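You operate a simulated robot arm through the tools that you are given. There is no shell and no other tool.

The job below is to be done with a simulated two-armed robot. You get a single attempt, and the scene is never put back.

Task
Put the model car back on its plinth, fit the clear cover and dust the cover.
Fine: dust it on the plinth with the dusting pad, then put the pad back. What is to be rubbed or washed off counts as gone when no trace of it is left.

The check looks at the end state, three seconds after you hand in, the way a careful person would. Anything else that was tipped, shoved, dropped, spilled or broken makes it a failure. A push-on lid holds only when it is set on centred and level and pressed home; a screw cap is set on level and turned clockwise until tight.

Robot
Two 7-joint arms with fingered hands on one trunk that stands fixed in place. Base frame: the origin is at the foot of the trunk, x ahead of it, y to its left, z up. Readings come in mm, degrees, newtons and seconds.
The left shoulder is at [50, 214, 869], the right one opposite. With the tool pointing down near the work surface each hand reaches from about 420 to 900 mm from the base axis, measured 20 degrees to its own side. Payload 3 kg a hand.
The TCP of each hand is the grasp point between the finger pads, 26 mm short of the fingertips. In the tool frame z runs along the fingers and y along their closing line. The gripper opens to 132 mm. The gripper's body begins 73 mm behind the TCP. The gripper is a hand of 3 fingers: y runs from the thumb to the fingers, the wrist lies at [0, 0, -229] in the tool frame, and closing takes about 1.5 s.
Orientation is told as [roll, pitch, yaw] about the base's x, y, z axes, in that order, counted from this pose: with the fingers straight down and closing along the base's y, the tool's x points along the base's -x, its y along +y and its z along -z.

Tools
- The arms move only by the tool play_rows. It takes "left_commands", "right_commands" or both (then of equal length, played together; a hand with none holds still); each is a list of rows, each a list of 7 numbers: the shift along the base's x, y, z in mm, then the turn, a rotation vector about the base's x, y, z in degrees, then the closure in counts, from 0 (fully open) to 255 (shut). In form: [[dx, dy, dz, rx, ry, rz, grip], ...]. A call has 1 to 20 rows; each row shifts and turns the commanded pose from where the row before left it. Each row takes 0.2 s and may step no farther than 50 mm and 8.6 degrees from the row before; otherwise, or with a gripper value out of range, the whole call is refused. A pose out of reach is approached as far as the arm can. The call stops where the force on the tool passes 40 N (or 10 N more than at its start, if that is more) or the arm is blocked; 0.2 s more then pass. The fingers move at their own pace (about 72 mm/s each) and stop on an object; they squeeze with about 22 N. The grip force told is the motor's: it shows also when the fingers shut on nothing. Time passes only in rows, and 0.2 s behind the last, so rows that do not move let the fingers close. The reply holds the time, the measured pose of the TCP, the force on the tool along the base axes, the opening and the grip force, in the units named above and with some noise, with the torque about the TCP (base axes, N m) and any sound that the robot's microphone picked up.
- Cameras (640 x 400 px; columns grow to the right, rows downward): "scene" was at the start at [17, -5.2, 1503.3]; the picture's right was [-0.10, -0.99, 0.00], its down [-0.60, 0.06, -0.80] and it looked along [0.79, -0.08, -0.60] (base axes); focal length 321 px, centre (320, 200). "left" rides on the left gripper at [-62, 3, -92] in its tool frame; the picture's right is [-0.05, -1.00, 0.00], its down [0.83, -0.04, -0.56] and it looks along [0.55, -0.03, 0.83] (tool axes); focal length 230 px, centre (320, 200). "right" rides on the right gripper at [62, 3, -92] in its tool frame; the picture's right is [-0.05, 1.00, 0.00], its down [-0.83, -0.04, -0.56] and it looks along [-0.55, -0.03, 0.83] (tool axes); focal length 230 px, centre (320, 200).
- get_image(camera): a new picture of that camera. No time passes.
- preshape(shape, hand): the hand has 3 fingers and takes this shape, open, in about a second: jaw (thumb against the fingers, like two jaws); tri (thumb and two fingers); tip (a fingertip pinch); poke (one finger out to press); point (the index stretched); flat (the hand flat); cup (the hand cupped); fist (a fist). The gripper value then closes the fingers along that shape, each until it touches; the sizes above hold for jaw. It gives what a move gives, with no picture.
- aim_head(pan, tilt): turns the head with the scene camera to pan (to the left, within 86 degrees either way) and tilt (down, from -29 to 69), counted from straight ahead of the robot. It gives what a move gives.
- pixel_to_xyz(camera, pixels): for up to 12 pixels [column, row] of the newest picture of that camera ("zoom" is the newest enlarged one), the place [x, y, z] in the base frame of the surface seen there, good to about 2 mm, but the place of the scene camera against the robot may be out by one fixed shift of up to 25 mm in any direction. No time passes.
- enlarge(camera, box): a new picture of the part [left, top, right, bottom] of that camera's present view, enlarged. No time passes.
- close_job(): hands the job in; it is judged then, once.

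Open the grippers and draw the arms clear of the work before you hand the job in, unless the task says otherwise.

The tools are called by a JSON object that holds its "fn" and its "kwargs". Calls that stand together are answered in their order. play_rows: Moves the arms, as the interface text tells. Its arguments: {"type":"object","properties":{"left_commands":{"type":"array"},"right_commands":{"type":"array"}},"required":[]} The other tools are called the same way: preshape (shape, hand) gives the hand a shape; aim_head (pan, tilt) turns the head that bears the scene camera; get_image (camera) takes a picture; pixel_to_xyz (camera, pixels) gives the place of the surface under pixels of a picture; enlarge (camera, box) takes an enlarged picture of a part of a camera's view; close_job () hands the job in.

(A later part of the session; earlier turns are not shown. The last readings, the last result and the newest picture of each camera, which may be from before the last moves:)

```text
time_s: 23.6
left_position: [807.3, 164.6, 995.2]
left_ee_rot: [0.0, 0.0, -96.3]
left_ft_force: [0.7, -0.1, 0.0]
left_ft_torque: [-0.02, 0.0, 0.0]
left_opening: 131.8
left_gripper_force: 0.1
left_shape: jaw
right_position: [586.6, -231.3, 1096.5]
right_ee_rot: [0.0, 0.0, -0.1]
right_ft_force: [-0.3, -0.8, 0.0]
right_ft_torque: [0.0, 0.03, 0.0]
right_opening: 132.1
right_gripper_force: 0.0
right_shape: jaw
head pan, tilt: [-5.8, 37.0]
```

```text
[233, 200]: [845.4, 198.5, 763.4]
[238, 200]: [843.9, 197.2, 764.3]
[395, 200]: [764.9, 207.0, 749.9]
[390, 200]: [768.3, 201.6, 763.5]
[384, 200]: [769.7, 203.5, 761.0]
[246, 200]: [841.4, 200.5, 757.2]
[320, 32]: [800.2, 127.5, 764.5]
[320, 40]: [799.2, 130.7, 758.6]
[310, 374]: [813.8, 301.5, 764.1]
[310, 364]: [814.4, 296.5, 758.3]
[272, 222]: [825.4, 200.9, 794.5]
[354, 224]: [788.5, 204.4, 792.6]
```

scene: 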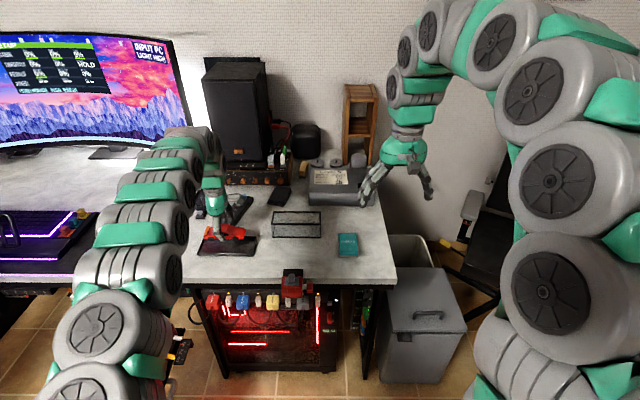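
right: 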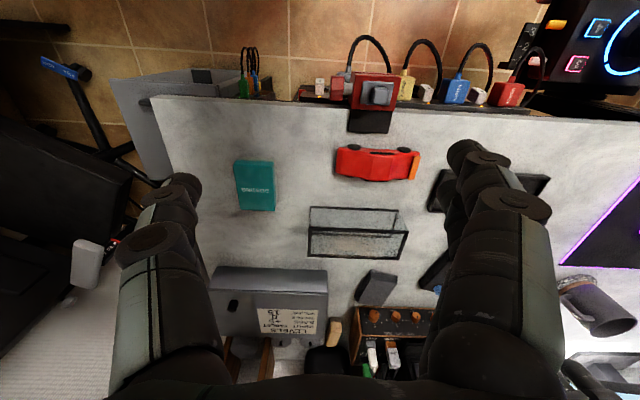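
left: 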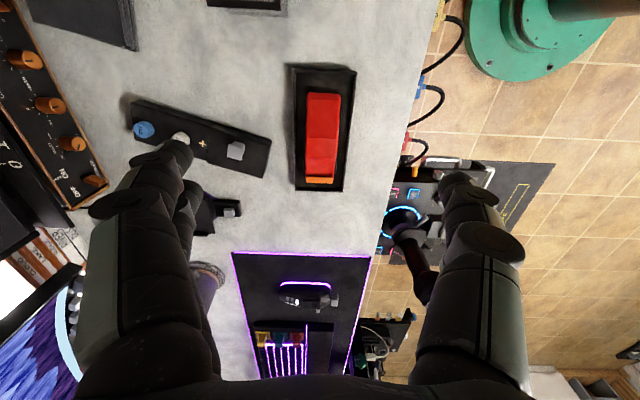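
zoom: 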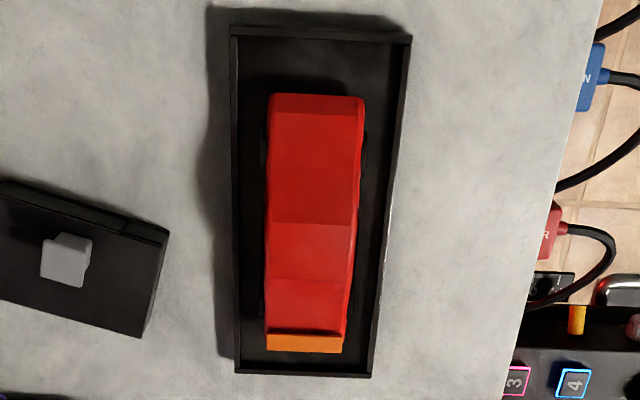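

Car sits centred on the plinth. Now test whether the left hand can reach above the cover's centre (862, −13) pointing straight down.

{"fn": "play_rows", "kwargs": {"left_commands": [[9, -29, -19, 0, 0, 0, 0], [9, -29, -19, 0, 0, 0, 0], [9, -30, -19, 0, 0, 0, 0], [9, -30, -19, 0, 0, 0, 0], [9, -30, -19, 0, 0, 0, 0], [9, -30, -19, 0, 0, 0, 0], [0, 0, 0, 0, 0, 0, 0]]}}

{"fn": "get_image", "kwargs": {"camera": "left"}}

{"fn": "get_image", "kwargs": {"camera": "scene"}}

```text
time_s: 25.2
left_position: [820.0, 26.2, 888.5]
left_ee_rot: [0.0, 0.0, -96.4]
left_ft_force: [0.4, -0.4, -0.4]
left_ft_torque: [0.02, -0.01, -0.03]
left_opening: 131.8
left_gripper_force: 0.2
left_shape: jaw
left hand out of reach, approached as far as the arm can: row 1, 2, 3, 4, 5, 6
right_position: [587.0, -232.7, 1096.6]
right_ee_rot: [0.0, 0.0, 0.0]
right_ft_force: [-0.5, -0.9, -0.2]
right_ft_torque: [-0.01, -0.01, 0.01]
right_opening: 131.7
right_gripper_force: 0.1
right_shape: jaw
head pan, tilt: [-5.8, 37.0]
```

```text
taken
```

left: 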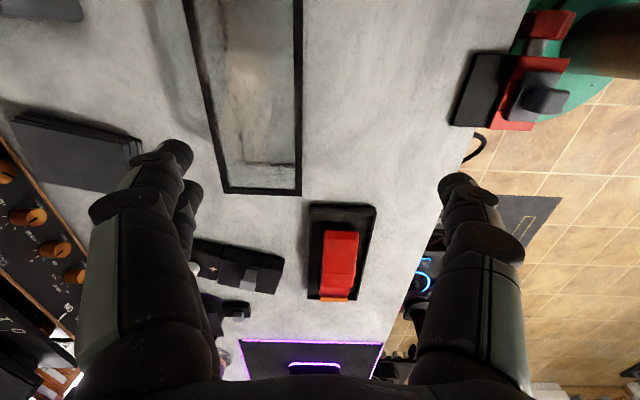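

```text
taken
```

scene: 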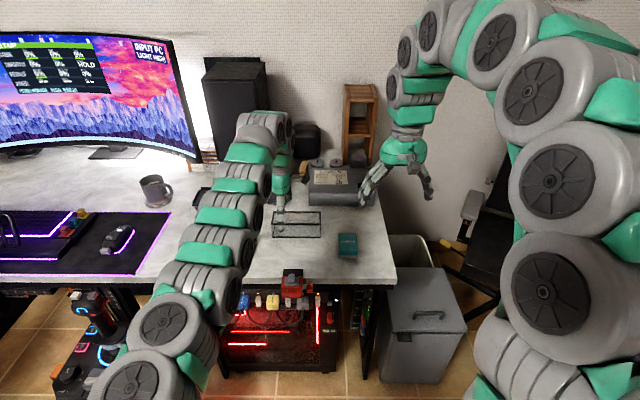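

The left hand tops out at (820, 26), so it can't reach the cover's centre straight down. The right arm, tilted 30° about the closing axis, can; I'll use it to bring the cover nearer. First draw the left hand back.

{"fn": "play_rows", "kwargs": {"left_commands": [[0, 10, 40, 0, 0, 0, 0], [-20, 25, 30, 0, 0, 0, 0], [-30, 30, 25, 0, 0, 0, 0], [-30, 35, 20, 0, 0, 0, 0], [-30, 35, 15, 0, 0, 0, 0], [-30, 35, 10, 0, 0, 0, 0], [-30, 35, 10, 0, 0, 0, 0], [-30, 35, 10, 0, 0, 0, 0], [0, 0, 0, 0, 0, 0, 0]]}}

```text
refused: row 4 steps farther than a row can; nothing moved
```

Row 4 was slightly over 50 mm; I'll reduce the steps.

{"fn": "play_rows", "kwargs": {"left_commands": [[0, 10, 40, 0, 0, 0, 0], [-20, 25, 30, 0, 0, 0, 0], [-28, 30, 25, 0, 0, 0, 0], [-28, 34, 20, 0, 0, 0, 0], [-28, 34, 15, 0, 0, 0, 0], [-28, 34, 10, 0, 0, 0, 0], [-28, 34, 10, 0, 0, 0, 0], [-28, 34, 10, 0, 0, 0, 0], [0, 0, 0, 0, 0, 0, 0]]}}

```text
time_s: 27.2
left_position: [626.2, 261.3, 1043.4]
left_ee_rot: [0.0, 0.0, -96.4]
left_ft_force: [0.6, -0.2, -1.1]
left_ft_torque: [-0.02, 0.01, -0.02]
left_opening: 131.9
left_gripper_force: 0.0
left_shape: jaw
left hand out of reach, approached as far as the arm can: row 1
right_position: [586.5, -231.8, 1096.2]
right_ee_rot: [0.0, 0.0, -0.1]
right_ft_force: [-0.5, -0.4, -1.0]
right_ft_torque: [0.02, -0.01, 0.01]
right_opening: 131.9
right_gripper_force: 0.0
right_shape: jaw
head pan, tilt: [-5.8, 37.0]
```

Now bring the right hand over with yaw +83.8°, staying high.

{"fn": "play_rows", "kwargs": {"right_commands": [[17, 5, -9.5, 0, 0, 8.38, 0], [17, 5, -9.5, 0, 0, 8.38, 0], [17, 5, -9.5, 0, 0, 8.38, 0], [17, 5, -9.5, 0, 0, 8.38, 0], [17, 5, -9.5, 0, 0, 8.38, 0], [17, 5, -9.5, 0, 0, 8.38, 0], [17, 5, -9.5, 0, 0, 8.38, 0], [17, 5, -9.5, 0, 0, 8.38, 0], [17, 5, -9.5, 0, 0, 8.38, 0], [17, 5, -9.5, 0, 0, 8.38, 0], [0, 0, 0, 0, 0, 0, 0]]}}

{"fn": "get_image", "kwargs": {"camera": "right"}}

```text
time_s: 29.6
left_position: [626.0, 261.8, 1044.0]
left_ee_rot: [0.0, 0.0, -96.4]
left_ft_force: [0.1, 0.1, 0.2]
left_ft_torque: [0.03, 0.02, 0.01]
left_opening: 132.0
left_gripper_force: 0.0
left_shape: jaw
right_position: [756.1, -182.3, 1003.7]
right_ee_rot: [-0.1, 0.0, 83.9]
right_ft_force: [0.7, -0.2, -0.2]
right_ft_torque: [-0.04, 0.04, 0.01]
right_opening: 132.0
right_gripper_force: 0.0
right_shape: jaw
head pan, tilt: [-5.8, 37.0]
```

```text
taken
```

right: 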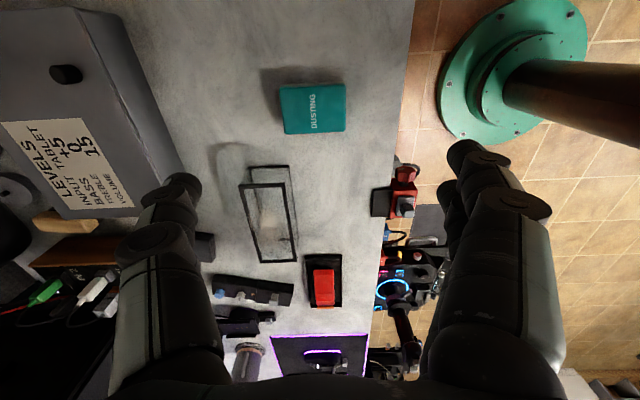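

This view shows cover, pad, plinth and the grey "LEVELS" box. I'll measure the box's edge and refine the cover's pose.

{"fn": "enlarge", "kwargs": {"camera": "right", "box": [225, 155, 385, 315]}}

{"fn": "pixel_to_xyz", "kwargs": {"camera": "right", "pixels": [[116, 12], [165, 175], [182, 180], [130, 180], [75, 75], [205, 240], [305, 5], [400, 80], [408, 20], [281, 90], [345, 87], [286, 133]]}}

```text
2.50 times, centred on (305, 235) of right
```

zoom: 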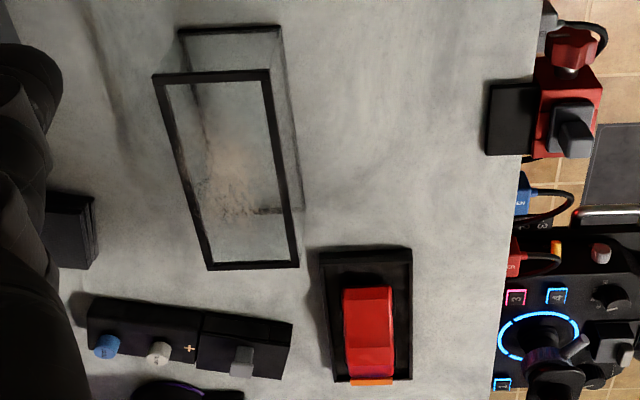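

```text
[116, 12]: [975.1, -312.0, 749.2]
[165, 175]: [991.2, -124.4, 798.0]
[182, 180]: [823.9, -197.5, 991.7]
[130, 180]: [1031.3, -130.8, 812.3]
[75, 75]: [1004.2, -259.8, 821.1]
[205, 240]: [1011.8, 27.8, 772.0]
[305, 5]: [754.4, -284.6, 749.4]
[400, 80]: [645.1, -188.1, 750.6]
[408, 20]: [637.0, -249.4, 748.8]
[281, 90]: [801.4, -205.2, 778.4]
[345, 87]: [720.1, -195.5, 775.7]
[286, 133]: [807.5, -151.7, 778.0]
```

{"fn": "pixel_to_xyz", "kwargs": {"camera": "zoom", "pixels": [[156, 76], [268, 72], [211, 266], [297, 264], [162, 80], [262, 78], [213, 262], [290, 260], [235, 195], [180, 30], [280, 28], [302, 208]]}}

```text
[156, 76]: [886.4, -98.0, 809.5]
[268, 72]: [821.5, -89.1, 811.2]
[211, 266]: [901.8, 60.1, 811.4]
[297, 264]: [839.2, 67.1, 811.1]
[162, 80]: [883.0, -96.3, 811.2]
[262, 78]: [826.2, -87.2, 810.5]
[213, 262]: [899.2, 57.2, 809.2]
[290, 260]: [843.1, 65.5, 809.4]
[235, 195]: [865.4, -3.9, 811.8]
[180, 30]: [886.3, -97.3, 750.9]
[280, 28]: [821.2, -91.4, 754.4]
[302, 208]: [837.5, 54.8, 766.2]
```

Cover centre ≈ (862, −14), yaw ≈ 6.3°. Tilt the right hand 30° about its closing axis and go to a pre-grasp 80 mm back along the fingers.

{"fn": "play_rows", "kwargs": {"right_commands": [[17, 21.4, -15, 7.46, -0.81, 0, 81], [17, 21.4, -20, 7.46, -0.81, 0, 81], [17, 21.4, -25, 7.46, -0.81, 0, 81], [17, 21.4, -25, 7.46, -0.81, 0, 81], [17, 21.4, -25, 0, 0, 0, 81], [17, 21.4, -27.4, 0, 0, 0, 81], [0, 0, 0, 0, 0, 0, 81]]}}

{"fn": "get_image", "kwargs": {"camera": "right"}}

{"fn": "get_image", "kwargs": {"camera": "scene"}}

```text
time_s: 31.2
left_position: [627.0, 260.9, 1043.4]
left_ee_rot: [0.0, 0.0, -96.4]
left_ft_force: [-0.2, -0.5, 0.5]
left_ft_torque: [-0.02, 0.01, 0.01]
left_opening: 131.9
left_gripper_force: 0.1
left_shape: jaw
right_position: [857.1, -52.8, 866.2]
right_ee_rot: [0.0, -30.0, 83.8]
right_ft_force: [0.4, 0.5, -0.1]
right_ft_torque: [0.04, 0.0, 0.02]
right_opening: 90.1
right_gripper_force: 0.0
right_shape: jaw
head pan, tilt: [-5.8, 37.0]
```

```text
taken
```

right: 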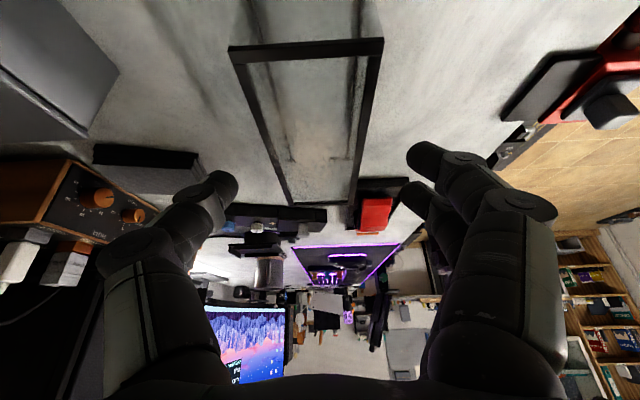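

```text
taken
```

scene: 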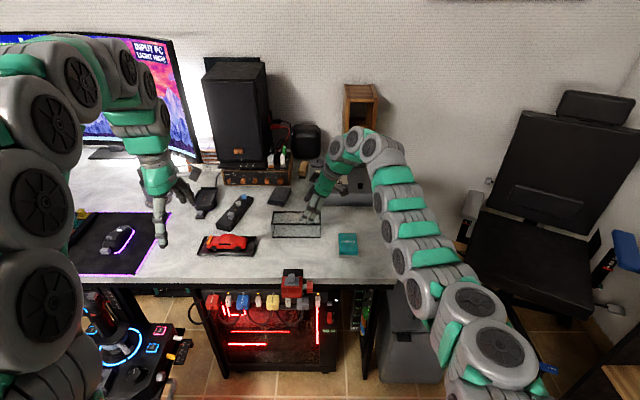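

Fingers are set to straddle the cover. Advance 80 mm along the finger direction.

{"fn": "play_rows", "kwargs": {"right_commands": [[0.55, 4.95, -8.66, 0, 0, 0, 81], [0.55, 4.95, -8.66, 0, 0, 0, 81], [0.55, 4.95, -8.66, 0, 0, 0, 81], [0.55, 4.95, -8.66, 0, 0, 0, 81], [0.55, 4.95, -8.66, 0, 0, 0, 81], [0.55, 4.95, -8.66, 0, 0, 0, 81], [0, 0, 0, 0, 0, 0, 81]]}}

{"fn": "get_image", "kwargs": {"camera": "right"}}

{"fn": "enlarge", "kwargs": {"camera": "scene", "box": [250, 170, 350, 245]}}

```text
time_s: 32.8
left_position: [625.3, 261.6, 1043.5]
left_ee_rot: [-0.1, -0.1, -96.4]
left_ft_force: [0.1, 0.7, 0.1]
left_ft_torque: [-0.01, -0.01, -0.01]
left_opening: 131.9
left_gripper_force: 0.0
left_shape: jaw
right_position: [860.7, -22.5, 812.4]
right_ee_rot: [0.0, -30.0, 83.8]
right_ft_force: [0.4, -1.0, 0.0]
right_ft_torque: [-0.02, 0.02, -0.02]
right_opening: 90.3
right_gripper_force: 0.1
right_shape: jaw
head pan, tilt: [-5.8, 37.0]
```

```text
taken
```

right: 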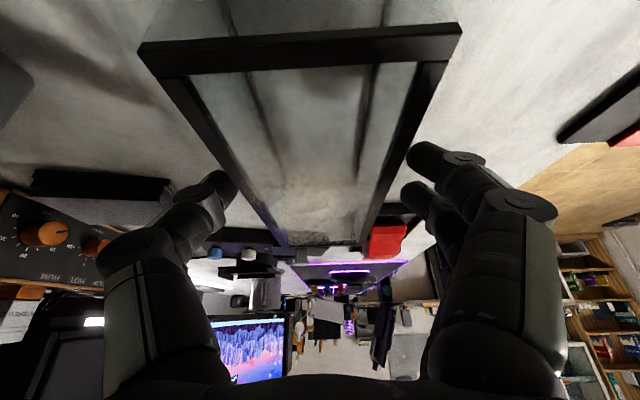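

```text
5.33 times, centred on (300, 208) of scene
```

zoom: 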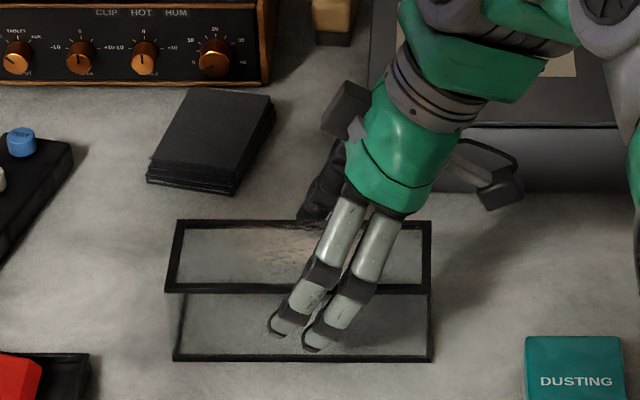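

Near fingers in front of the wall, thumb behind, no contact. Advance 12 mm more and close.

{"fn": "play_rows", "kwargs": {"right_commands": [[0.6, 5, -8.66, 0, 0, 0, 81], [0.2, 1, -1.7, 0, 0, 0, 81], [0, 0, 0, 0, 0, 0, 81], [0, 0, 0, 0, 0, 0, 130], [0, 0, 0, 0, 0, 0, 255], [0, 0, 0, 0, 0, 0, 255], [0, 0, 0, 0, 0, 0, 255], [0, 0, 0, 0, 0, 0, 255], [0, 0, 0, 0, 0, 0, 255]]}}

{"fn": "get_image", "kwargs": {"camera": "right"}}

{"fn": "enlarge", "kwargs": {"camera": "scene", "box": [250, 170, 350, 245]}}

```text
time_s: 34.8
left_position: [626.3, 260.4, 1043.0]
left_ee_rot: [0.0, 0.1, -96.5]
left_ft_force: [-0.2, -0.8, 0.7]
left_ft_torque: [0.0, 0.0, 0.02]
left_opening: 132.1
left_gripper_force: 0.1
left_shape: jaw
right_position: [862.2, -17.1, 802.6]
right_ee_rot: [0.0, -30.0, 83.8]
right_ft_force: [-0.3, -0.1, 0.5]
right_ft_torque: [-0.03, 0.04, 0.0]
right_opening: 61.9
right_gripper_force: 21.7
right_shape: jaw
head pan, tilt: [-5.8, 37.0]
```

```text
taken
```

right: 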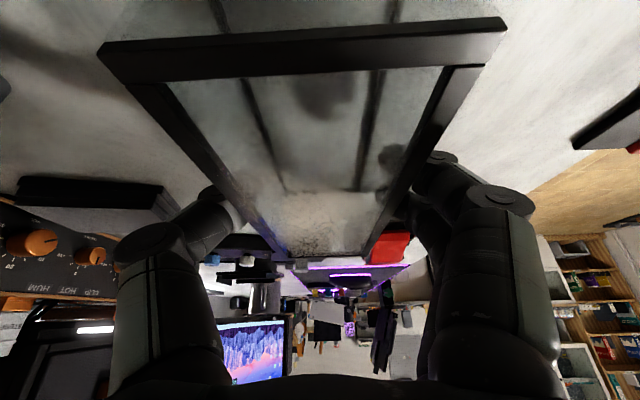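

```text
5.33 times, centred on (300, 208) of scene
```

zoom: 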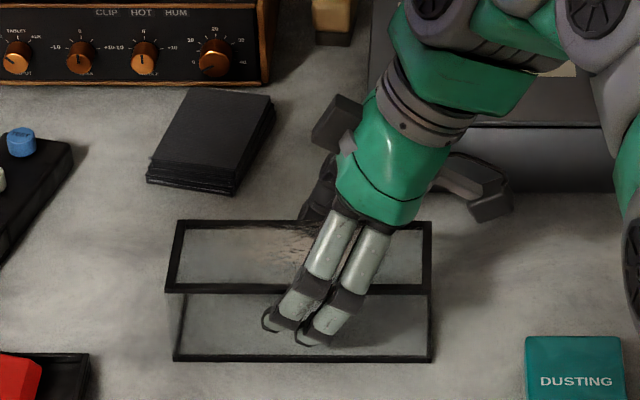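

Gripped at 62 mm, 21.7 N. Lift 40 mm gently and check that it stays level.

{"fn": "play_rows", "kwargs": {"right_commands": [[0, 0, 3, 0, 0, 0, 255], [0, 0, 7, 0, 0, 0, 255], [0, 0, 15, 0, 0, 0, 255], [0, 0, 15, 0, 0, 0, 255], [0, 0, 0, 0, 0, 0, 255]]}}

{"fn": "get_image", "kwargs": {"camera": "right"}}

{"fn": "enlarge", "kwargs": {"camera": "scene", "box": [250, 170, 350, 245]}}

```text
time_s: 36.0
left_position: [625.8, 263.3, 1043.1]
left_ee_rot: [0.0, 0.0, -96.5]
left_ft_force: [-0.6, 0.3, -0.5]
left_ft_torque: [0.01, -0.03, 0.01]
left_opening: 132.0
left_gripper_force: 0.1
left_shape: jaw
right_position: [862.6, -17.6, 841.1]
right_ee_rot: [0.0, -30.1, 83.8]
right_ft_force: [-0.3, 0.2, -0.6]
right_ft_torque: [0.01, 0.0, 0.01]
right_opening: 62.0
right_gripper_force: 22.3
right_shape: jaw
head pan, tilt: [-5.8, 37.0]
```

```text
taken
```

right: 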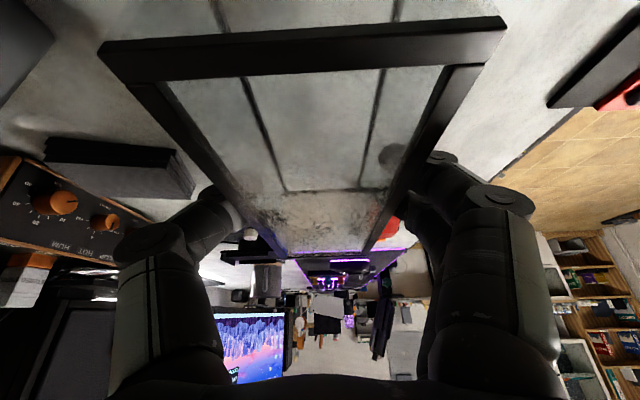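

```text
5.33 times, centred on (300, 208) of scene
```

zoom: 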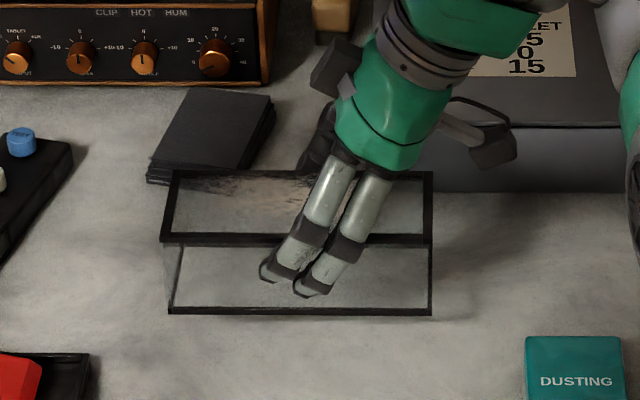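

The cover is up and level. Move it nearer the robot, to about (765, 5).

{"fn": "play_rows", "kwargs": {"right_commands": [[-10, 2, 0, 0, 0, 0, 255], [-20, 4, 0, 0, 0, 0, 255], [-25, 5, 0, 0, 0, 0, 255], [-25, 5, 0, 0, 0, 0, 255], [-17, 3, 0, 0, 0, 0, 255], [0, 0, -10, 0, 0, 0, 255], [0, 0, -15, 0, 0, 0, 255], [0, 0, -10, 0, 0, 0, 255], [0, 0, -3, 0, 0, 0, 255], [0, 0, 0, 0, 0, 0, 255]]}}

{"fn": "enlarge", "kwargs": {"camera": "scene", "box": [230, 190, 350, 280]}}

```text
time_s: 38.2
left_position: [626.0, 261.1, 1044.5]
left_ee_rot: [0.0, 0.0, -96.4]
left_ft_force: [-0.2, -0.6, 0.0]
left_ft_torque: [0.02, -0.01, 0.01]
left_opening: 131.9
left_gripper_force: 0.1
left_shape: jaw
right_position: [766.6, 2.5, 805.2]
right_ee_rot: [-0.1, -30.0, 83.9]
right_ft_force: [-0.6, 0.0, -0.8]
right_ft_torque: [-0.01, 0.0, 0.04]
right_opening: 61.5
right_gripper_force: 21.6
right_shape: jaw
head pan, tilt: [-5.8, 37.0]
```

```text
4.44 times, centred on (290, 235) of scene
```

zoom: 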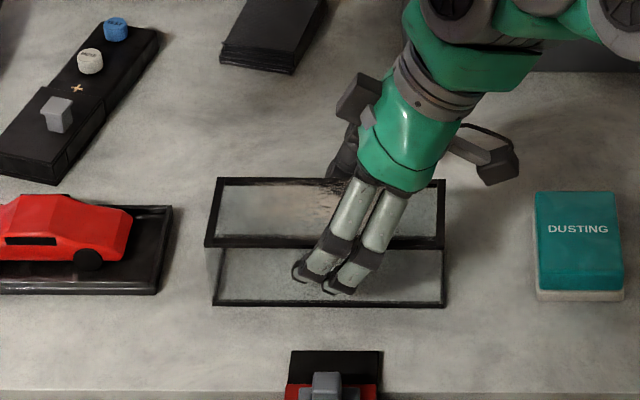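

Two more millimetres should reach the desk; lower in small steps and watch the force.

{"fn": "play_rows", "kwargs": {"right_commands": [[0, 0, -1, 0, 0, 0, 255], [0, 0, -0.7, 0, 0, 0, 255], [0, 0, 0, 0, 0, 0, 255]]}}

{"fn": "play_rows", "kwargs": {"right_commands": [[0, 0, -0.8, 0, 0, 0, 255], [0, 0, 0, 0, 0, 0, 255]]}}

```text
time_s: 39.0
left_position: [625.9, 261.4, 1043.6]
left_ee_rot: [0.1, 0.1, -96.5]
left_ft_force: [-0.4, -0.4, -0.2]
left_ft_torque: [-0.02, -0.01, -0.03]
left_opening: 131.8
left_gripper_force: 0.1
left_shape: jaw
right_position: [766.4, 0.6, 802.7]
right_ee_rot: [-0.1, -30.0, 83.7]
right_ft_force: [1.5, 0.2, 3.0]
right_ft_torque: [0.04, 0.03, -0.03]
right_opening: 62.0
right_gripper_force: 22.0
right_shape: jaw
head pan, tilt: [-5.8, 37.0]
```

```text
time_s: 39.6
left_position: [626.0, 262.4, 1043.2]
left_ee_rot: [0.0, -0.1, -96.3]
left_ft_force: [0.6, -0.1, 1.3]
left_ft_torque: [0.01, -0.04, -0.01]
left_opening: 131.9
left_gripper_force: 0.1
left_shape: jaw
right_position: [766.0, 1.1, 801.6]
right_ee_rot: [0.0, -30.1, 83.8]
right_ft_force: [0.1, -1.9, 12.7]
right_ft_torque: [0.09, 0.03, 0.01]
right_opening: 61.7
right_gripper_force: 21.9
right_shape: jaw
head pan, tilt: [-5.8, 37.0]
```

On the desk (Fz +12.7 N). Ease off, open to 90 mm, and withdraw back along the finger direction.

{"fn": "play_rows", "kwargs": {"right_commands": [[0, 0, 0.8, 0, 0, 0, 255], [0, 0, 0, 0, 0, 0, 200], [0, 0, 0, 0, 0, 0, 120], [0, 0, 0, 0, 0, 0, 81], [0, 0, 0, 0, 0, 0, 81], [-0.55, -4.95, 8.66, 0, 0, 0, 81], [-1.1, -9.9, 17.3, 0, 0, 0, 81], [-1.6, -15, 26, 0, 0, 0, 81], [-1.6, -15, 26, 0, 0, 0, 81], [-1.6, -15, 26, 0, 0, 0, 81], [0, 0, 0, 0, 0, 0, 81]]}}

{"fn": "get_image", "kwargs": {"camera": "right"}}

{"fn": "get_image", "kwargs": {"camera": "scene"}}

```text
time_s: 42.0
left_position: [624.9, 262.1, 1044.0]
left_ee_rot: [-0.1, 0.0, -96.4]
left_ft_force: [-0.1, 0.4, 0.2]
left_ft_torque: [-0.01, 0.0, 0.01]
left_opening: 131.7
left_gripper_force: 0.2
left_shape: jaw
right_position: [758.5, -57.3, 906.2]
right_ee_rot: [0.1, -30.0, 83.8]
right_ft_force: [0.0, -0.3, -0.2]
right_ft_torque: [0.01, 0.01, 0.02]
right_opening: 89.5
right_gripper_force: 0.2
right_shape: jaw
head pan, tilt: [-5.8, 37.0]
```

```text
taken
```

right: 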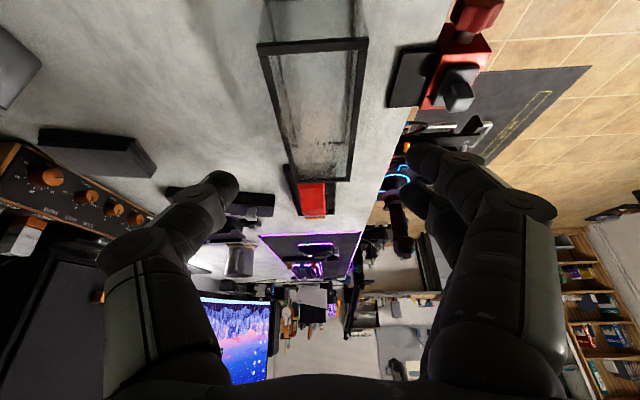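

```text
taken
```

scene: 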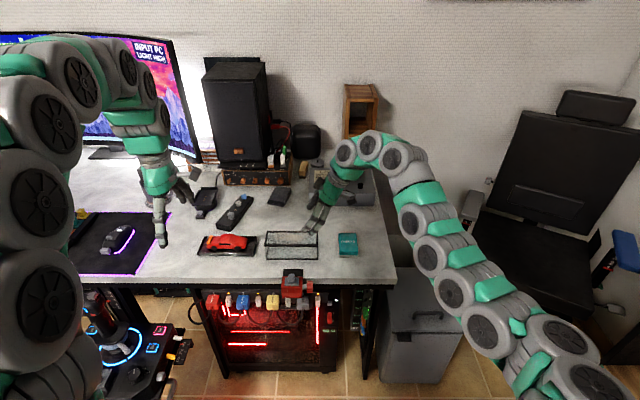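

The cover is standing on the desk. Retract the right hand and untilt it.

{"fn": "play_rows", "kwargs": {"right_commands": [[-5, -20, 35, 0, 0, 0, 81], [-20, -30, 30, -7.46, 0.81, 0, 40], [-25, -32, 25, -7.46, 0.81, 0, 0], [-25, -32, 25, -7.46, 0.81, 0, 0], [-25, -32, 20, -7.46, 0.81, 0, 0], [-25, -32, 10, 0, 0, 0, 0], [0, 0, 0, 0, 0, 0, 0]]}}

{"fn": "play_rows", "kwargs": {"left_commands": [[30, -35, -5, 0, 0, 0, 0], [30, -37, -10, 0, 0, 0, 0], [25, -38, -15, 0, 0, 0, 0], [25, -38, -15, 0, 0, 0, 0], [20, -38, -20, 0, 0, 0, 0], [10, -38, -25, 0, 0, 0, 0], [0, -34, -25, 0, 0, 0, 0], [0, 0, 0, 0, 0, 0, 0]]}}

{"fn": "get_image", "kwargs": {"camera": "left"}}

```text
time_s: 43.6
left_position: [626.3, 261.3, 1043.7]
left_ee_rot: [0.1, 0.0, -96.4]
left_ft_force: [-0.5, 0.0, 0.4]
left_ft_torque: [0.0, 0.0, -0.03]
left_opening: 131.9
left_gripper_force: 0.1
left_shape: jaw
right_position: [641.4, -238.1, 1057.3]
right_ee_rot: [0.2, 0.0, 83.9]
right_ft_force: [-0.1, 0.5, -0.6]
right_ft_torque: [-0.03, 0.02, 0.01]
right_opening: 131.9
right_gripper_force: 0.1
right_shape: jaw
right hand out of reach, approached as far as the arm can: row 6
head pan, tilt: [-5.8, 37.0]
```

```text
time_s: 45.4
left_position: [763.4, 3.7, 929.1]
left_ee_rot: [0.1, 0.0, -96.4]
left_ft_force: [-0.5, 0.1, -0.2]
left_ft_torque: [0.0, -0.02, -0.02]
left_opening: 131.9
left_gripper_force: 0.0
left_shape: jaw
right_position: [640.6, -237.6, 1057.1]
right_ee_rot: [0.1, 0.1, 83.8]
right_ft_force: [1.2, -0.1, 0.3]
right_ft_torque: [0.0, -0.02, 0.01]
right_opening: 131.9
right_gripper_force: 0.1
right_shape: jaw
head pan, tilt: [-5.8, 37.0]
```

```text
taken
```

left: 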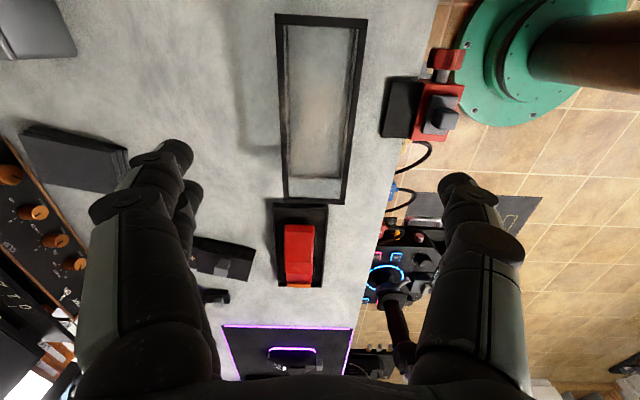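

Good view of cover and plinth together. Measure both from here for relative alignment.

{"fn": "enlarge", "kwargs": {"camera": "left", "box": [240, 5, 400, 105]}}

{"fn": "pixel_to_xyz", "kwargs": {"camera": "zoom", "pixels": [[145, 45], [140, 38], [508, 60], [500, 68], [160, 200], [172, 200], [480, 200], [465, 200], [175, 60], [460, 70], [310, 50], [310, 58]]}}

{"fn": "enlarge", "kwargs": {"camera": "left", "box": [240, 190, 400, 290]}}

```text
4.00 times, centred on (320, 55) of left
```

zoom: 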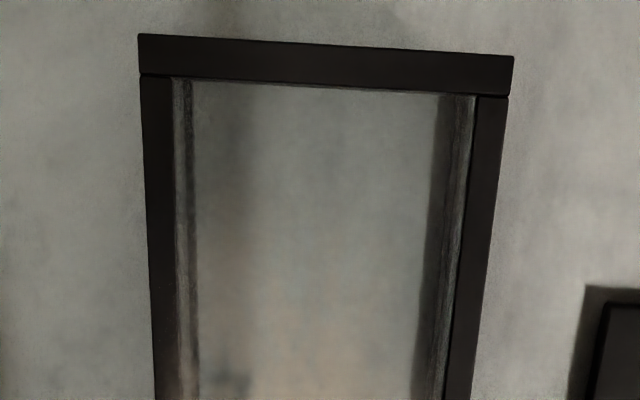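

```text
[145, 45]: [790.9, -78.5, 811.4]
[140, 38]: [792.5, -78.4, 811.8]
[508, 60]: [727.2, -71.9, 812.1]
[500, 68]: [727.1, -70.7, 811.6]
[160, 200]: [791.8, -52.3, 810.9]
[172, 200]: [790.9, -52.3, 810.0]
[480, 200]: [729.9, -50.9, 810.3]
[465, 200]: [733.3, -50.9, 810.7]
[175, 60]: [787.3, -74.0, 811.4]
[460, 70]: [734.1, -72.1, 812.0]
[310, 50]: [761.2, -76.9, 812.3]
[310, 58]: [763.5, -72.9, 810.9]
```

```text
4.00 times, centred on (320, 240) of left
```

zoom: 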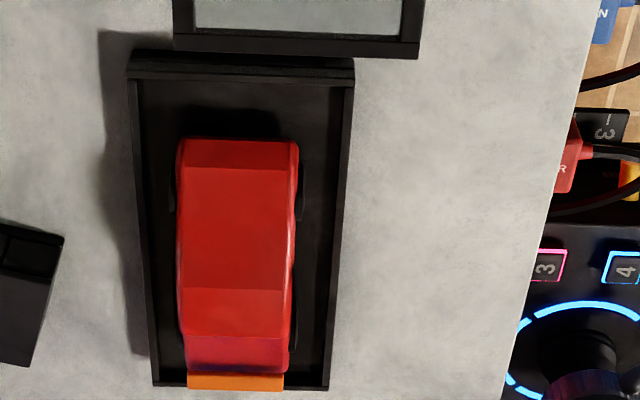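

{"fn": "pixel_to_xyz", "kwargs": {"camera": "zoom", "pixels": [[176, 47], [417, 55], [300, 45], [130, 58], [353, 64], [155, 385], [327, 388], [137, 82], [345, 92], [158, 372], [326, 375], [240, 52]]}}

{"fn": "pixel_to_xyz", "kwargs": {"camera": "zoom", "pixels": [[240, 72], [240, 78], [240, 85], [240, 90], [142, 200], [136, 200], [148, 200], [156, 200], [340, 200], [333, 200], [326, 200], [240, 110]]}}

```text
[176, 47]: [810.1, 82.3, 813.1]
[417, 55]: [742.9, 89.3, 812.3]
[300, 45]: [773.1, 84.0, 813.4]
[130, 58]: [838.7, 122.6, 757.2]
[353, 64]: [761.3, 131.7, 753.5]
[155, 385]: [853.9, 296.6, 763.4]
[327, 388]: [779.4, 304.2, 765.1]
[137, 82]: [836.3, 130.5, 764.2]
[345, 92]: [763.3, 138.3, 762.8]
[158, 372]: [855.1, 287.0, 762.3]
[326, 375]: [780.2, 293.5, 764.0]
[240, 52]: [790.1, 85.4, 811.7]
```

```text
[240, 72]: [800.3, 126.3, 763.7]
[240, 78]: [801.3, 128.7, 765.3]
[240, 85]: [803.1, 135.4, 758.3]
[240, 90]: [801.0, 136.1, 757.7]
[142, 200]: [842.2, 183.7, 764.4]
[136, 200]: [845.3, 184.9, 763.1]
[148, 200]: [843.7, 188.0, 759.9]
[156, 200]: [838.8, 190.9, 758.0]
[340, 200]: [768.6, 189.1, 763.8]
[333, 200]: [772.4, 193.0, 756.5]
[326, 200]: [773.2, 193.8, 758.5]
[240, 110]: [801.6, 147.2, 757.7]
```

Cover centre (768.2, 5.3), plinth centre (808.4, 214), both yaw ≈ 6°. Descend the left hand over the cover with a 90 mm opening, leaving TCP ~19 mm below the cover top.

{"fn": "play_rows", "kwargs": {"left_commands": [[1, 0.5, -10, 0, 0, 0, 81], [1, 0.5, -15, 0, 0, 0, 81], [1, 0.5, -20, 0, 0, 0, 81], [1, 0, -20, 0, 0, 0, 81], [0.5, 0, -20, 0, 0, 0, 81], [0, 0, -15, 0, 0, 0, 81], [0, 0, 0, 0, 0, 0, 81]]}}

{"fn": "get_image", "kwargs": {"camera": "left"}}

{"fn": "enlarge", "kwargs": {"camera": "scene", "box": [230, 190, 350, 280]}}

```text
time_s: 47.0
left_position: [769.7, 5.7, 830.4]
left_ee_rot: [0.1, -0.1, -96.4]
left_ft_force: [0.0, 0.3, -0.6]
left_ft_torque: [0.0, 0.02, -0.02]
left_opening: 90.5
left_gripper_force: 0.1
left_shape: jaw
right_position: [640.1, -237.8, 1058.6]
right_ee_rot: [0.2, 0.0, 83.8]
right_ft_force: [0.5, -0.1, -0.6]
right_ft_torque: [0.01, -0.05, 0.0]
right_opening: 131.6
right_gripper_force: 0.1
right_shape: jaw
head pan, tilt: [-5.8, 37.0]
```

```text
taken
```

left: 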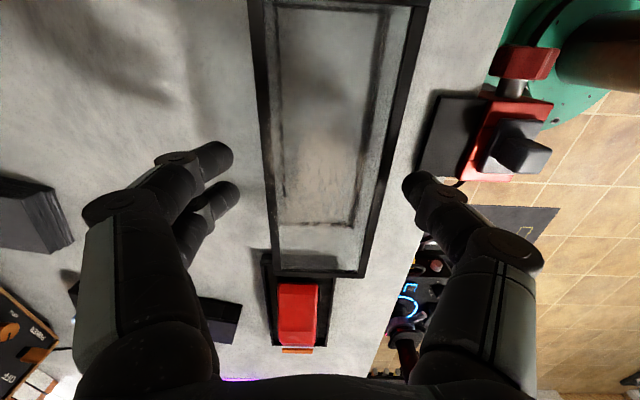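

```text
4.44 times, centred on (290, 235) of scene
```

zoom: 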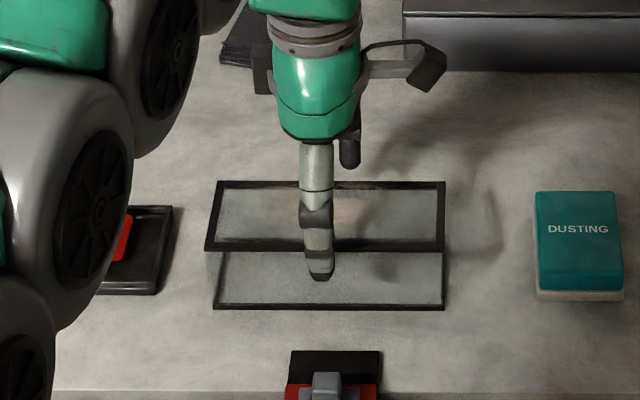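

Straddling properly. Descend 38 mm more and close.

{"fn": "play_rows", "kwargs": {"left_commands": [[0, 0, -12, 0, 0, 0, 81], [0, 0, -12, 0, 0, 0, 81], [0, 0, -10, 0, 0, 0, 81], [0, 0, -4, 0, 0, 0, 81], [0, 0, 0, 0, 0, 0, 81], [0, 0, 0, 0, 0, 0, 120], [0, 0, 0, 0, 0, 0, 255], [0, 0, 0, 0, 0, 0, 255], [0, 0, 0, 0, 0, 0, 255], [0, 0, 0, 0, 0, 0, 255], [0, 0, 0, 0, 0, 0, 255]]}}

{"fn": "get_image", "kwargs": {"camera": "left"}}

{"fn": "enlarge", "kwargs": {"camera": "scene", "box": [230, 190, 350, 280]}}

```text
time_s: 49.4
left_position: [769.6, 4.3, 792.5]
left_ee_rot: [0.0, 0.0, -96.4]
left_ft_force: [-0.5, 0.4, 0.8]
left_ft_torque: [-0.02, 0.0, -0.02]
left_opening: 61.8
left_gripper_force: 21.7
left_shape: jaw
right_position: [641.3, -237.6, 1055.2]
right_ee_rot: [0.2, 0.1, 83.8]
right_ft_force: [-0.2, 0.3, 0.5]
right_ft_torque: [0.0, 0.01, 0.0]
right_opening: 131.8
right_gripper_force: 0.1
right_shape: jaw
head pan, tilt: [-5.8, 37.0]
```

```text
taken
```

left: 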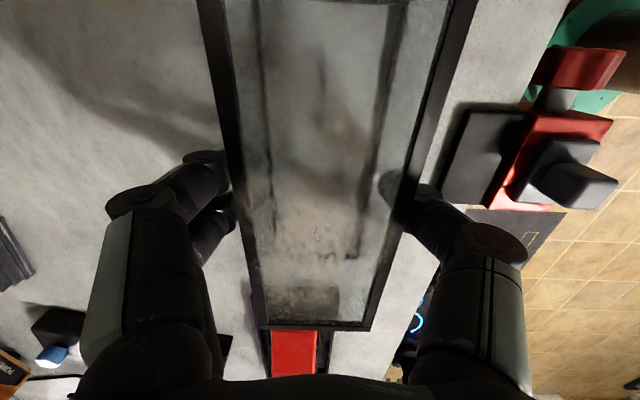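

```text
4.44 times, centred on (290, 235) of scene
```

zoom: 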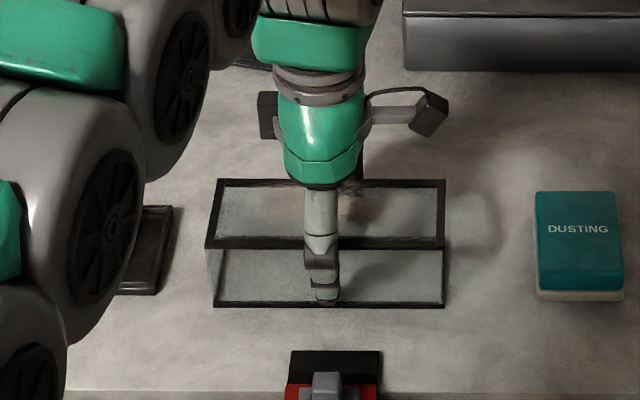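

Gripped at 61.8 mm. Lift 70 mm so the bottom clears the car's roof, then check.

{"fn": "play_rows", "kwargs": {"left_commands": [[0, 0, 3, 0, 0, 0, 255], [0, 0, 7, 0, 0, 0, 255], [0, 0, 15, 0, 0, 0, 255], [0, 0, 20, 0, 0, 0, 255], [0, 0, 20, 0, 0, 0, 255], [0, 0, 5, 0, 0, 0, 255], [0, 0, 0, 0, 0, 0, 255]]}}

{"fn": "play_rows", "kwargs": {"left_commands": [[3, 16, 0, 0, 0, 0, 255], [6, 31, 0, 0, 0, 0, 255], [7, 36, 0, 0, 0, 0, 255], [7, 36, 0, 0, 0, 0, 255], [7, 36, 0, 0, 0, 0, 255], [6, 31, 0, 0, 0, 0, 255], [4.2, 22.7, 0, 0, 0, 0, 255], [0, 0, 0, 0, 0, 0, 255]]}}

{"fn": "get_image", "kwargs": {"camera": "left"}}

{"fn": "get_image", "kwargs": {"camera": "scene"}}

```text
time_s: 51.0
left_position: [769.2, 3.8, 861.0]
left_ee_rot: [0.0, 0.0, -96.5]
left_ft_force: [-0.1, -0.1, -0.2]
left_ft_torque: [0.01, 0.01, -0.01]
left_opening: 62.1
left_gripper_force: 22.6
left_shape: jaw
right_position: [640.8, -237.8, 1057.7]
right_ee_rot: [0.3, 0.0, 83.6]
right_ft_force: [0.0, 0.3, -0.1]
right_ft_torque: [0.02, 0.01, 0.03]
right_opening: 132.0
right_gripper_force: 0.1
right_shape: jaw
head pan, tilt: [-5.8, 37.0]
```

```text
time_s: 52.8
left_position: [809.9, 214.2, 860.7]
left_ee_rot: [0.0, 0.0, -96.4]
left_ft_force: [-0.6, -1.0, -0.7]
left_ft_torque: [-0.03, 0.04, 0.0]
left_opening: 61.8
left_gripper_force: 22.2
left_shape: jaw
right_position: [641.6, -237.9, 1055.7]
right_ee_rot: [0.1, 0.0, 83.9]
right_ft_force: [-0.3, -1.0, -0.1]
right_ft_torque: [-0.02, 0.0, -0.03]
right_opening: 132.0
right_gripper_force: 0.0
right_shape: jaw
head pan, tilt: [-5.8, 37.0]
```

```text
taken
```

left: 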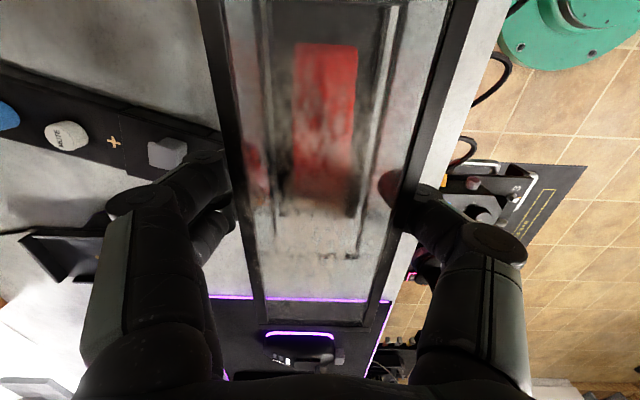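

```text
taken
```

scene: 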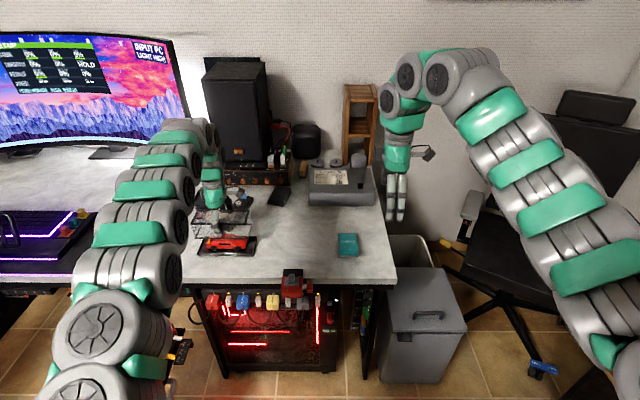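

The cover hovers over the plinth. I'll get the right camera's view from the −y side plus a scene zoom to verify alignment before lowering.

{"fn": "get_image", "kwargs": {"camera": "right"}}

{"fn": "enlarge", "kwargs": {"camera": "scene", "box": [180, 180, 290, 262]}}

```text
taken
```

right: 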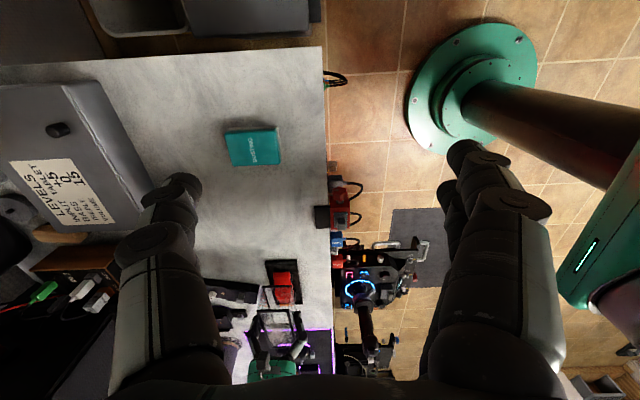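

```text
4.88 times, centred on (235, 221) of scene
```

zoom: 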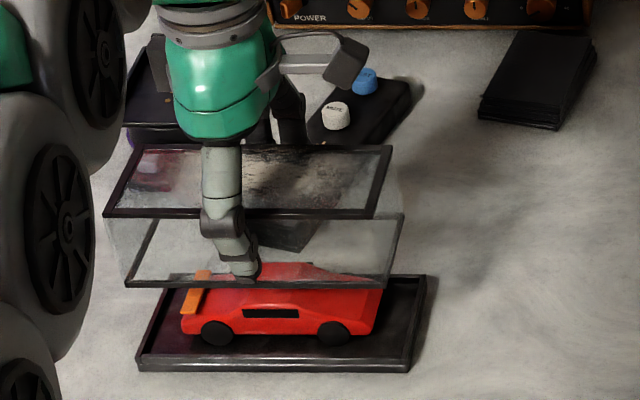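

Measure the cover's and plinth's corners in this one view (same bias for both).

{"fn": "pixel_to_xyz", "kwargs": {"camera": "zoom", "pixels": [[107, 213], [366, 215], [128, 148], [388, 150], [129, 284], [387, 286], [405, 217], [139, 352], [408, 362], [424, 279], [163, 287], [280, 286]]}}

{"fn": "pixel_to_xyz", "kwargs": {"camera": "zoom", "pixels": [[390, 148], [105, 216], [370, 218], [403, 215], [127, 286], [388, 289], [141, 355], [406, 359], [411, 360], [422, 277], [426, 276], [400, 276]]}}

```text
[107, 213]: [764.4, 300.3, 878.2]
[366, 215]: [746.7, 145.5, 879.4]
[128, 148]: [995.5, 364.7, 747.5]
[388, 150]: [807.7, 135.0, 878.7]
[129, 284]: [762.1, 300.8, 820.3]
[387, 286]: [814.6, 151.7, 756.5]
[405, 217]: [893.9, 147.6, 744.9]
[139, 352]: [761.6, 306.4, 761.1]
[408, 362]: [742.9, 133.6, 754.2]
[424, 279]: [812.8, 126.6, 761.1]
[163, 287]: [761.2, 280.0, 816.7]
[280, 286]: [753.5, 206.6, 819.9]
```

```text
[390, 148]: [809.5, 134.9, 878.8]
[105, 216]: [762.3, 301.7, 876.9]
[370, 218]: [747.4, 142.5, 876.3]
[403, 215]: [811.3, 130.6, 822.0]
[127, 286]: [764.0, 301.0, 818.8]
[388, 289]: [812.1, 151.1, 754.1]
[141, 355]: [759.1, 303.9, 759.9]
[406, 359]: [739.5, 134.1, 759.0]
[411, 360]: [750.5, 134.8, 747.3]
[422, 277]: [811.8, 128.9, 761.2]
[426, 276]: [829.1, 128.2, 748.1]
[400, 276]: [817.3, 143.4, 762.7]
```

Cover vs plinth centre offset is only about (−0.4, +1.2) mm in this view. Lower 49 mm so the bottom is ~5 mm above the rim, then re-measure.

{"fn": "play_rows", "kwargs": {"left_commands": [[0, 0, -10, 0, 0, 0, 255], [0, 0, -10, 0, 0, 0, 255], [0, 0, -10, 0, 0, 0, 255], [0, 0, -10, 0, 0, 0, 255], [0, 0, -6, 0, 0, 0, 255], [0, 0, -3, 0, 0, 0, 255], [0, 0, 0, 0, 0, 0, 255]]}}

{"fn": "enlarge", "kwargs": {"camera": "scene", "box": [190, 200, 270, 262]}}

{"fn": "get_image", "kwargs": {"camera": "left"}}

```text
time_s: 54.4
left_position: [810.8, 213.3, 813.8]
left_ee_rot: [0.0, 0.1, -96.4]
left_ft_force: [-0.1, -0.2, -0.4]
left_ft_torque: [-0.03, -0.02, 0.01]
left_opening: 62.1
left_gripper_force: 21.8
left_shape: jaw
right_position: [641.1, -238.0, 1056.5]
right_ee_rot: [0.2, -0.1, 83.8]
right_ft_force: [-0.6, -0.1, -0.1]
right_ft_torque: [0.0, 0.0, -0.01]
right_opening: 131.9
right_gripper_force: 0.1
right_shape: jaw
head pan, tilt: [-5.8, 37.0]
```

```text
6.45 times, centred on (230, 231) of scene
```

zoom: 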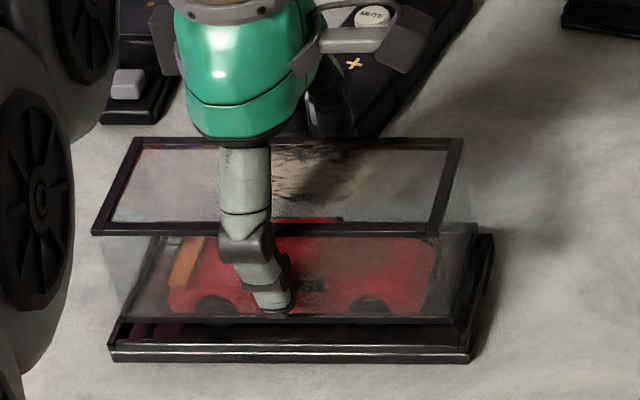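

```text
taken
```

left: 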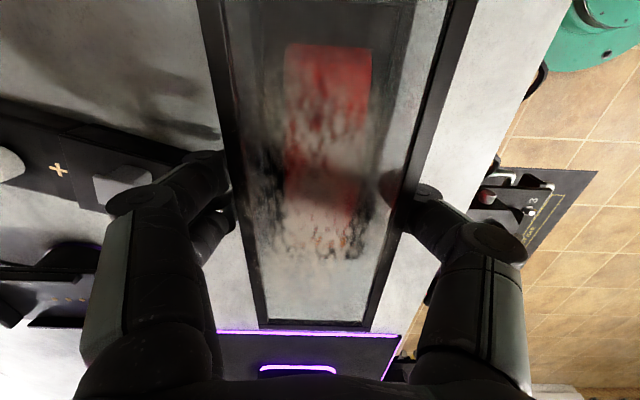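

Dust is now clearly visible against the car through the top. Measure bottom edge of cover vs rim in the scene zoom.

{"fn": "pixel_to_xyz", "kwargs": {"camera": "zoom", "pixels": [[130, 320], [440, 320], [200, 320], [380, 320], [115, 354], [468, 362], [200, 357], [380, 360], [96, 232], [438, 236], [460, 141], [490, 238]]}}

{"fn": "pixel_to_xyz", "kwargs": {"camera": "zoom", "pixels": [[120, 318], [453, 320], [474, 226], [115, 348], [464, 354], [486, 236], [120, 340], [450, 345], [482, 300], [470, 320], [136, 140], [480, 350]]}}

```text
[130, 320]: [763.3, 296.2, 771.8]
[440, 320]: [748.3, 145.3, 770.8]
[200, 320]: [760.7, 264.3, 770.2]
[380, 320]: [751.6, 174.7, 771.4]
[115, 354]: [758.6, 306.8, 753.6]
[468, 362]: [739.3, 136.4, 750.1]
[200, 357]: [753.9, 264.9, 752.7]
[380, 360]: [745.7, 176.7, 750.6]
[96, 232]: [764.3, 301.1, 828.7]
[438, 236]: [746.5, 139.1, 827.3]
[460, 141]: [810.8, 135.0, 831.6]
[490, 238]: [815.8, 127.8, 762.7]
```

```text
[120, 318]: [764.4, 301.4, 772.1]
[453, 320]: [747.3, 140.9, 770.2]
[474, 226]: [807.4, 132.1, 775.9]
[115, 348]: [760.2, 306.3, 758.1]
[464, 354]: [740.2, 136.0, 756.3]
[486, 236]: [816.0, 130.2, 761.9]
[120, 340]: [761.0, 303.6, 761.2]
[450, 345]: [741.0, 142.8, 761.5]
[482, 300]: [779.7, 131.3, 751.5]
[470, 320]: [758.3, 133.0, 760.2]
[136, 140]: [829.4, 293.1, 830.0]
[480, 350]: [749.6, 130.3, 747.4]
```

The cover is centred: margins to the plinth's outer edges are ~6.4/5.8 mm (x) and 5.1/4.7 mm (y), yaw matched. Lower slowly into the rim.

{"fn": "play_rows", "kwargs": {"left_commands": [[0, 0, -2, 0, 0, 0, 255], [0, 0, -2, 0, 0, 0, 255], [0, 0, -1.5, 0, 0, 0, 255], [0, 0, 0, 0, 0, 0, 255]]}}

{"fn": "play_rows", "kwargs": {"left_commands": [[0, 0, -1, 0, 0, 0, 255], [0, 0, -1, 0, 0, 0, 255], [0, 0, 0, 0, 0, 0, 255]]}}

{"fn": "enlarge", "kwargs": {"camera": "scene", "box": [190, 200, 270, 262]}}

```text
time_s: 55.4
left_position: [810.5, 212.4, 806.0]
left_ee_rot: [0.0, 0.0, -96.4]
left_ft_force: [-0.5, -0.5, -0.4]
left_ft_torque: [0.02, 0.02, -0.01]
left_opening: 61.8
left_gripper_force: 22.3
left_shape: jaw
right_position: [641.3, -236.6, 1056.3]
right_ee_rot: [0.1, 0.0, 83.8]
right_ft_force: [0.1, -0.8, -0.5]
right_ft_torque: [0.0, -0.05, 0.01]
right_opening: 131.8
right_gripper_force: 0.1
right_shape: jaw
head pan, tilt: [-5.8, 37.0]
```

```text
time_s: 56.2
left_position: [810.5, 212.0, 804.8]
left_ee_rot: [-0.1, 0.1, -96.4]
left_ft_force: [0.8, 0.9, 0.0]
left_ft_torque: [0.0, 0.02, 0.0]
left_opening: 61.7
left_gripper_force: 22.1
left_shape: jaw
right_position: [640.7, -238.3, 1055.7]
right_ee_rot: [0.2, 0.0, 83.8]
right_ft_force: [-0.6, 0.1, -0.1]
right_ft_torque: [-0.03, 0.01, -0.02]
right_opening: 131.7
right_gripper_force: 0.0
right_shape: jaw
head pan, tilt: [-5.8, 37.0]
```

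```text
6.45 times, centred on (230, 231) of scene
```

zoom: 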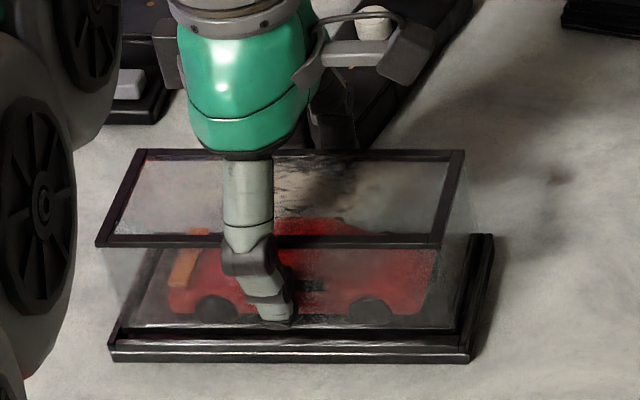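

No contact; bottom is about at rim height. Continue in 1 mm steps.

{"fn": "play_rows", "kwargs": {"left_commands": [[0, 0, -1, 0, 0, 0, 255], [0, 0, -1, 0, 0, 0, 255], [0, 0, 0, 0, 0, 0, 255]]}}

{"fn": "play_rows", "kwargs": {"left_commands": [[0, 0, -1, 0, 0, 0, 255], [0, 0, 0, 0, 0, 0, 255]]}}

{"fn": "play_rows", "kwargs": {"left_commands": [[0, 0, -1, 0, 0, 0, 255], [0, 0, 0, 0, 0, 0, 255]]}}

```text
time_s: 57.0
left_position: [809.2, 213.3, 803.4]
left_ee_rot: [0.0, 0.0, -96.4]
left_ft_force: [0.7, -0.4, -0.7]
left_ft_torque: [0.02, 0.03, -0.01]
left_opening: 61.6
left_gripper_force: 22.0
left_shape: jaw
right_position: [641.1, -238.1, 1056.8]
right_ee_rot: [0.2, 0.0, 83.8]
right_ft_force: [0.6, 0.3, 0.1]
right_ft_torque: [0.02, 0.0, 0.02]
right_opening: 131.8
right_gripper_force: 0.1
right_shape: jaw
head pan, tilt: [-5.8, 37.0]
```

```text
time_s: 57.6
left_position: [808.9, 213.4, 802.2]
left_ee_rot: [0.1, 0.1, -96.4]
left_ft_force: [-0.7, -0.7, -0.6]
left_ft_torque: [0.01, -0.01, -0.03]
left_opening: 61.7
left_gripper_force: 22.3
left_shape: jaw
right_position: [640.8, -239.0, 1056.9]
right_ee_rot: [0.2, 0.0, 83.9]
right_ft_force: [-0.6, 0.5, 0.5]
right_ft_torque: [0.02, 0.0, -0.01]
right_opening: 131.9
right_gripper_force: 0.0
right_shape: jaw
head pan, tilt: [-5.8, 37.0]
```

```text
time_s: 58.2
left_position: [809.8, 213.6, 800.9]
left_ee_rot: [0.0, -0.1, -96.4]
left_ft_force: [0.4, 0.5, -0.5]
left_ft_torque: [0.04, -0.01, -0.02]
left_opening: 62.0
left_gripper_force: 22.2
left_shape: jaw
right_position: [640.8, -237.7, 1056.8]
right_ee_rot: [0.2, 0.0, 83.8]
right_ft_force: [0.0, 0.0, -0.1]
right_ft_torque: [-0.01, 0.0, 0.02]
right_opening: 132.1
right_gripper_force: 0.1
right_shape: jaw
head pan, tilt: [-5.8, 37.0]
```

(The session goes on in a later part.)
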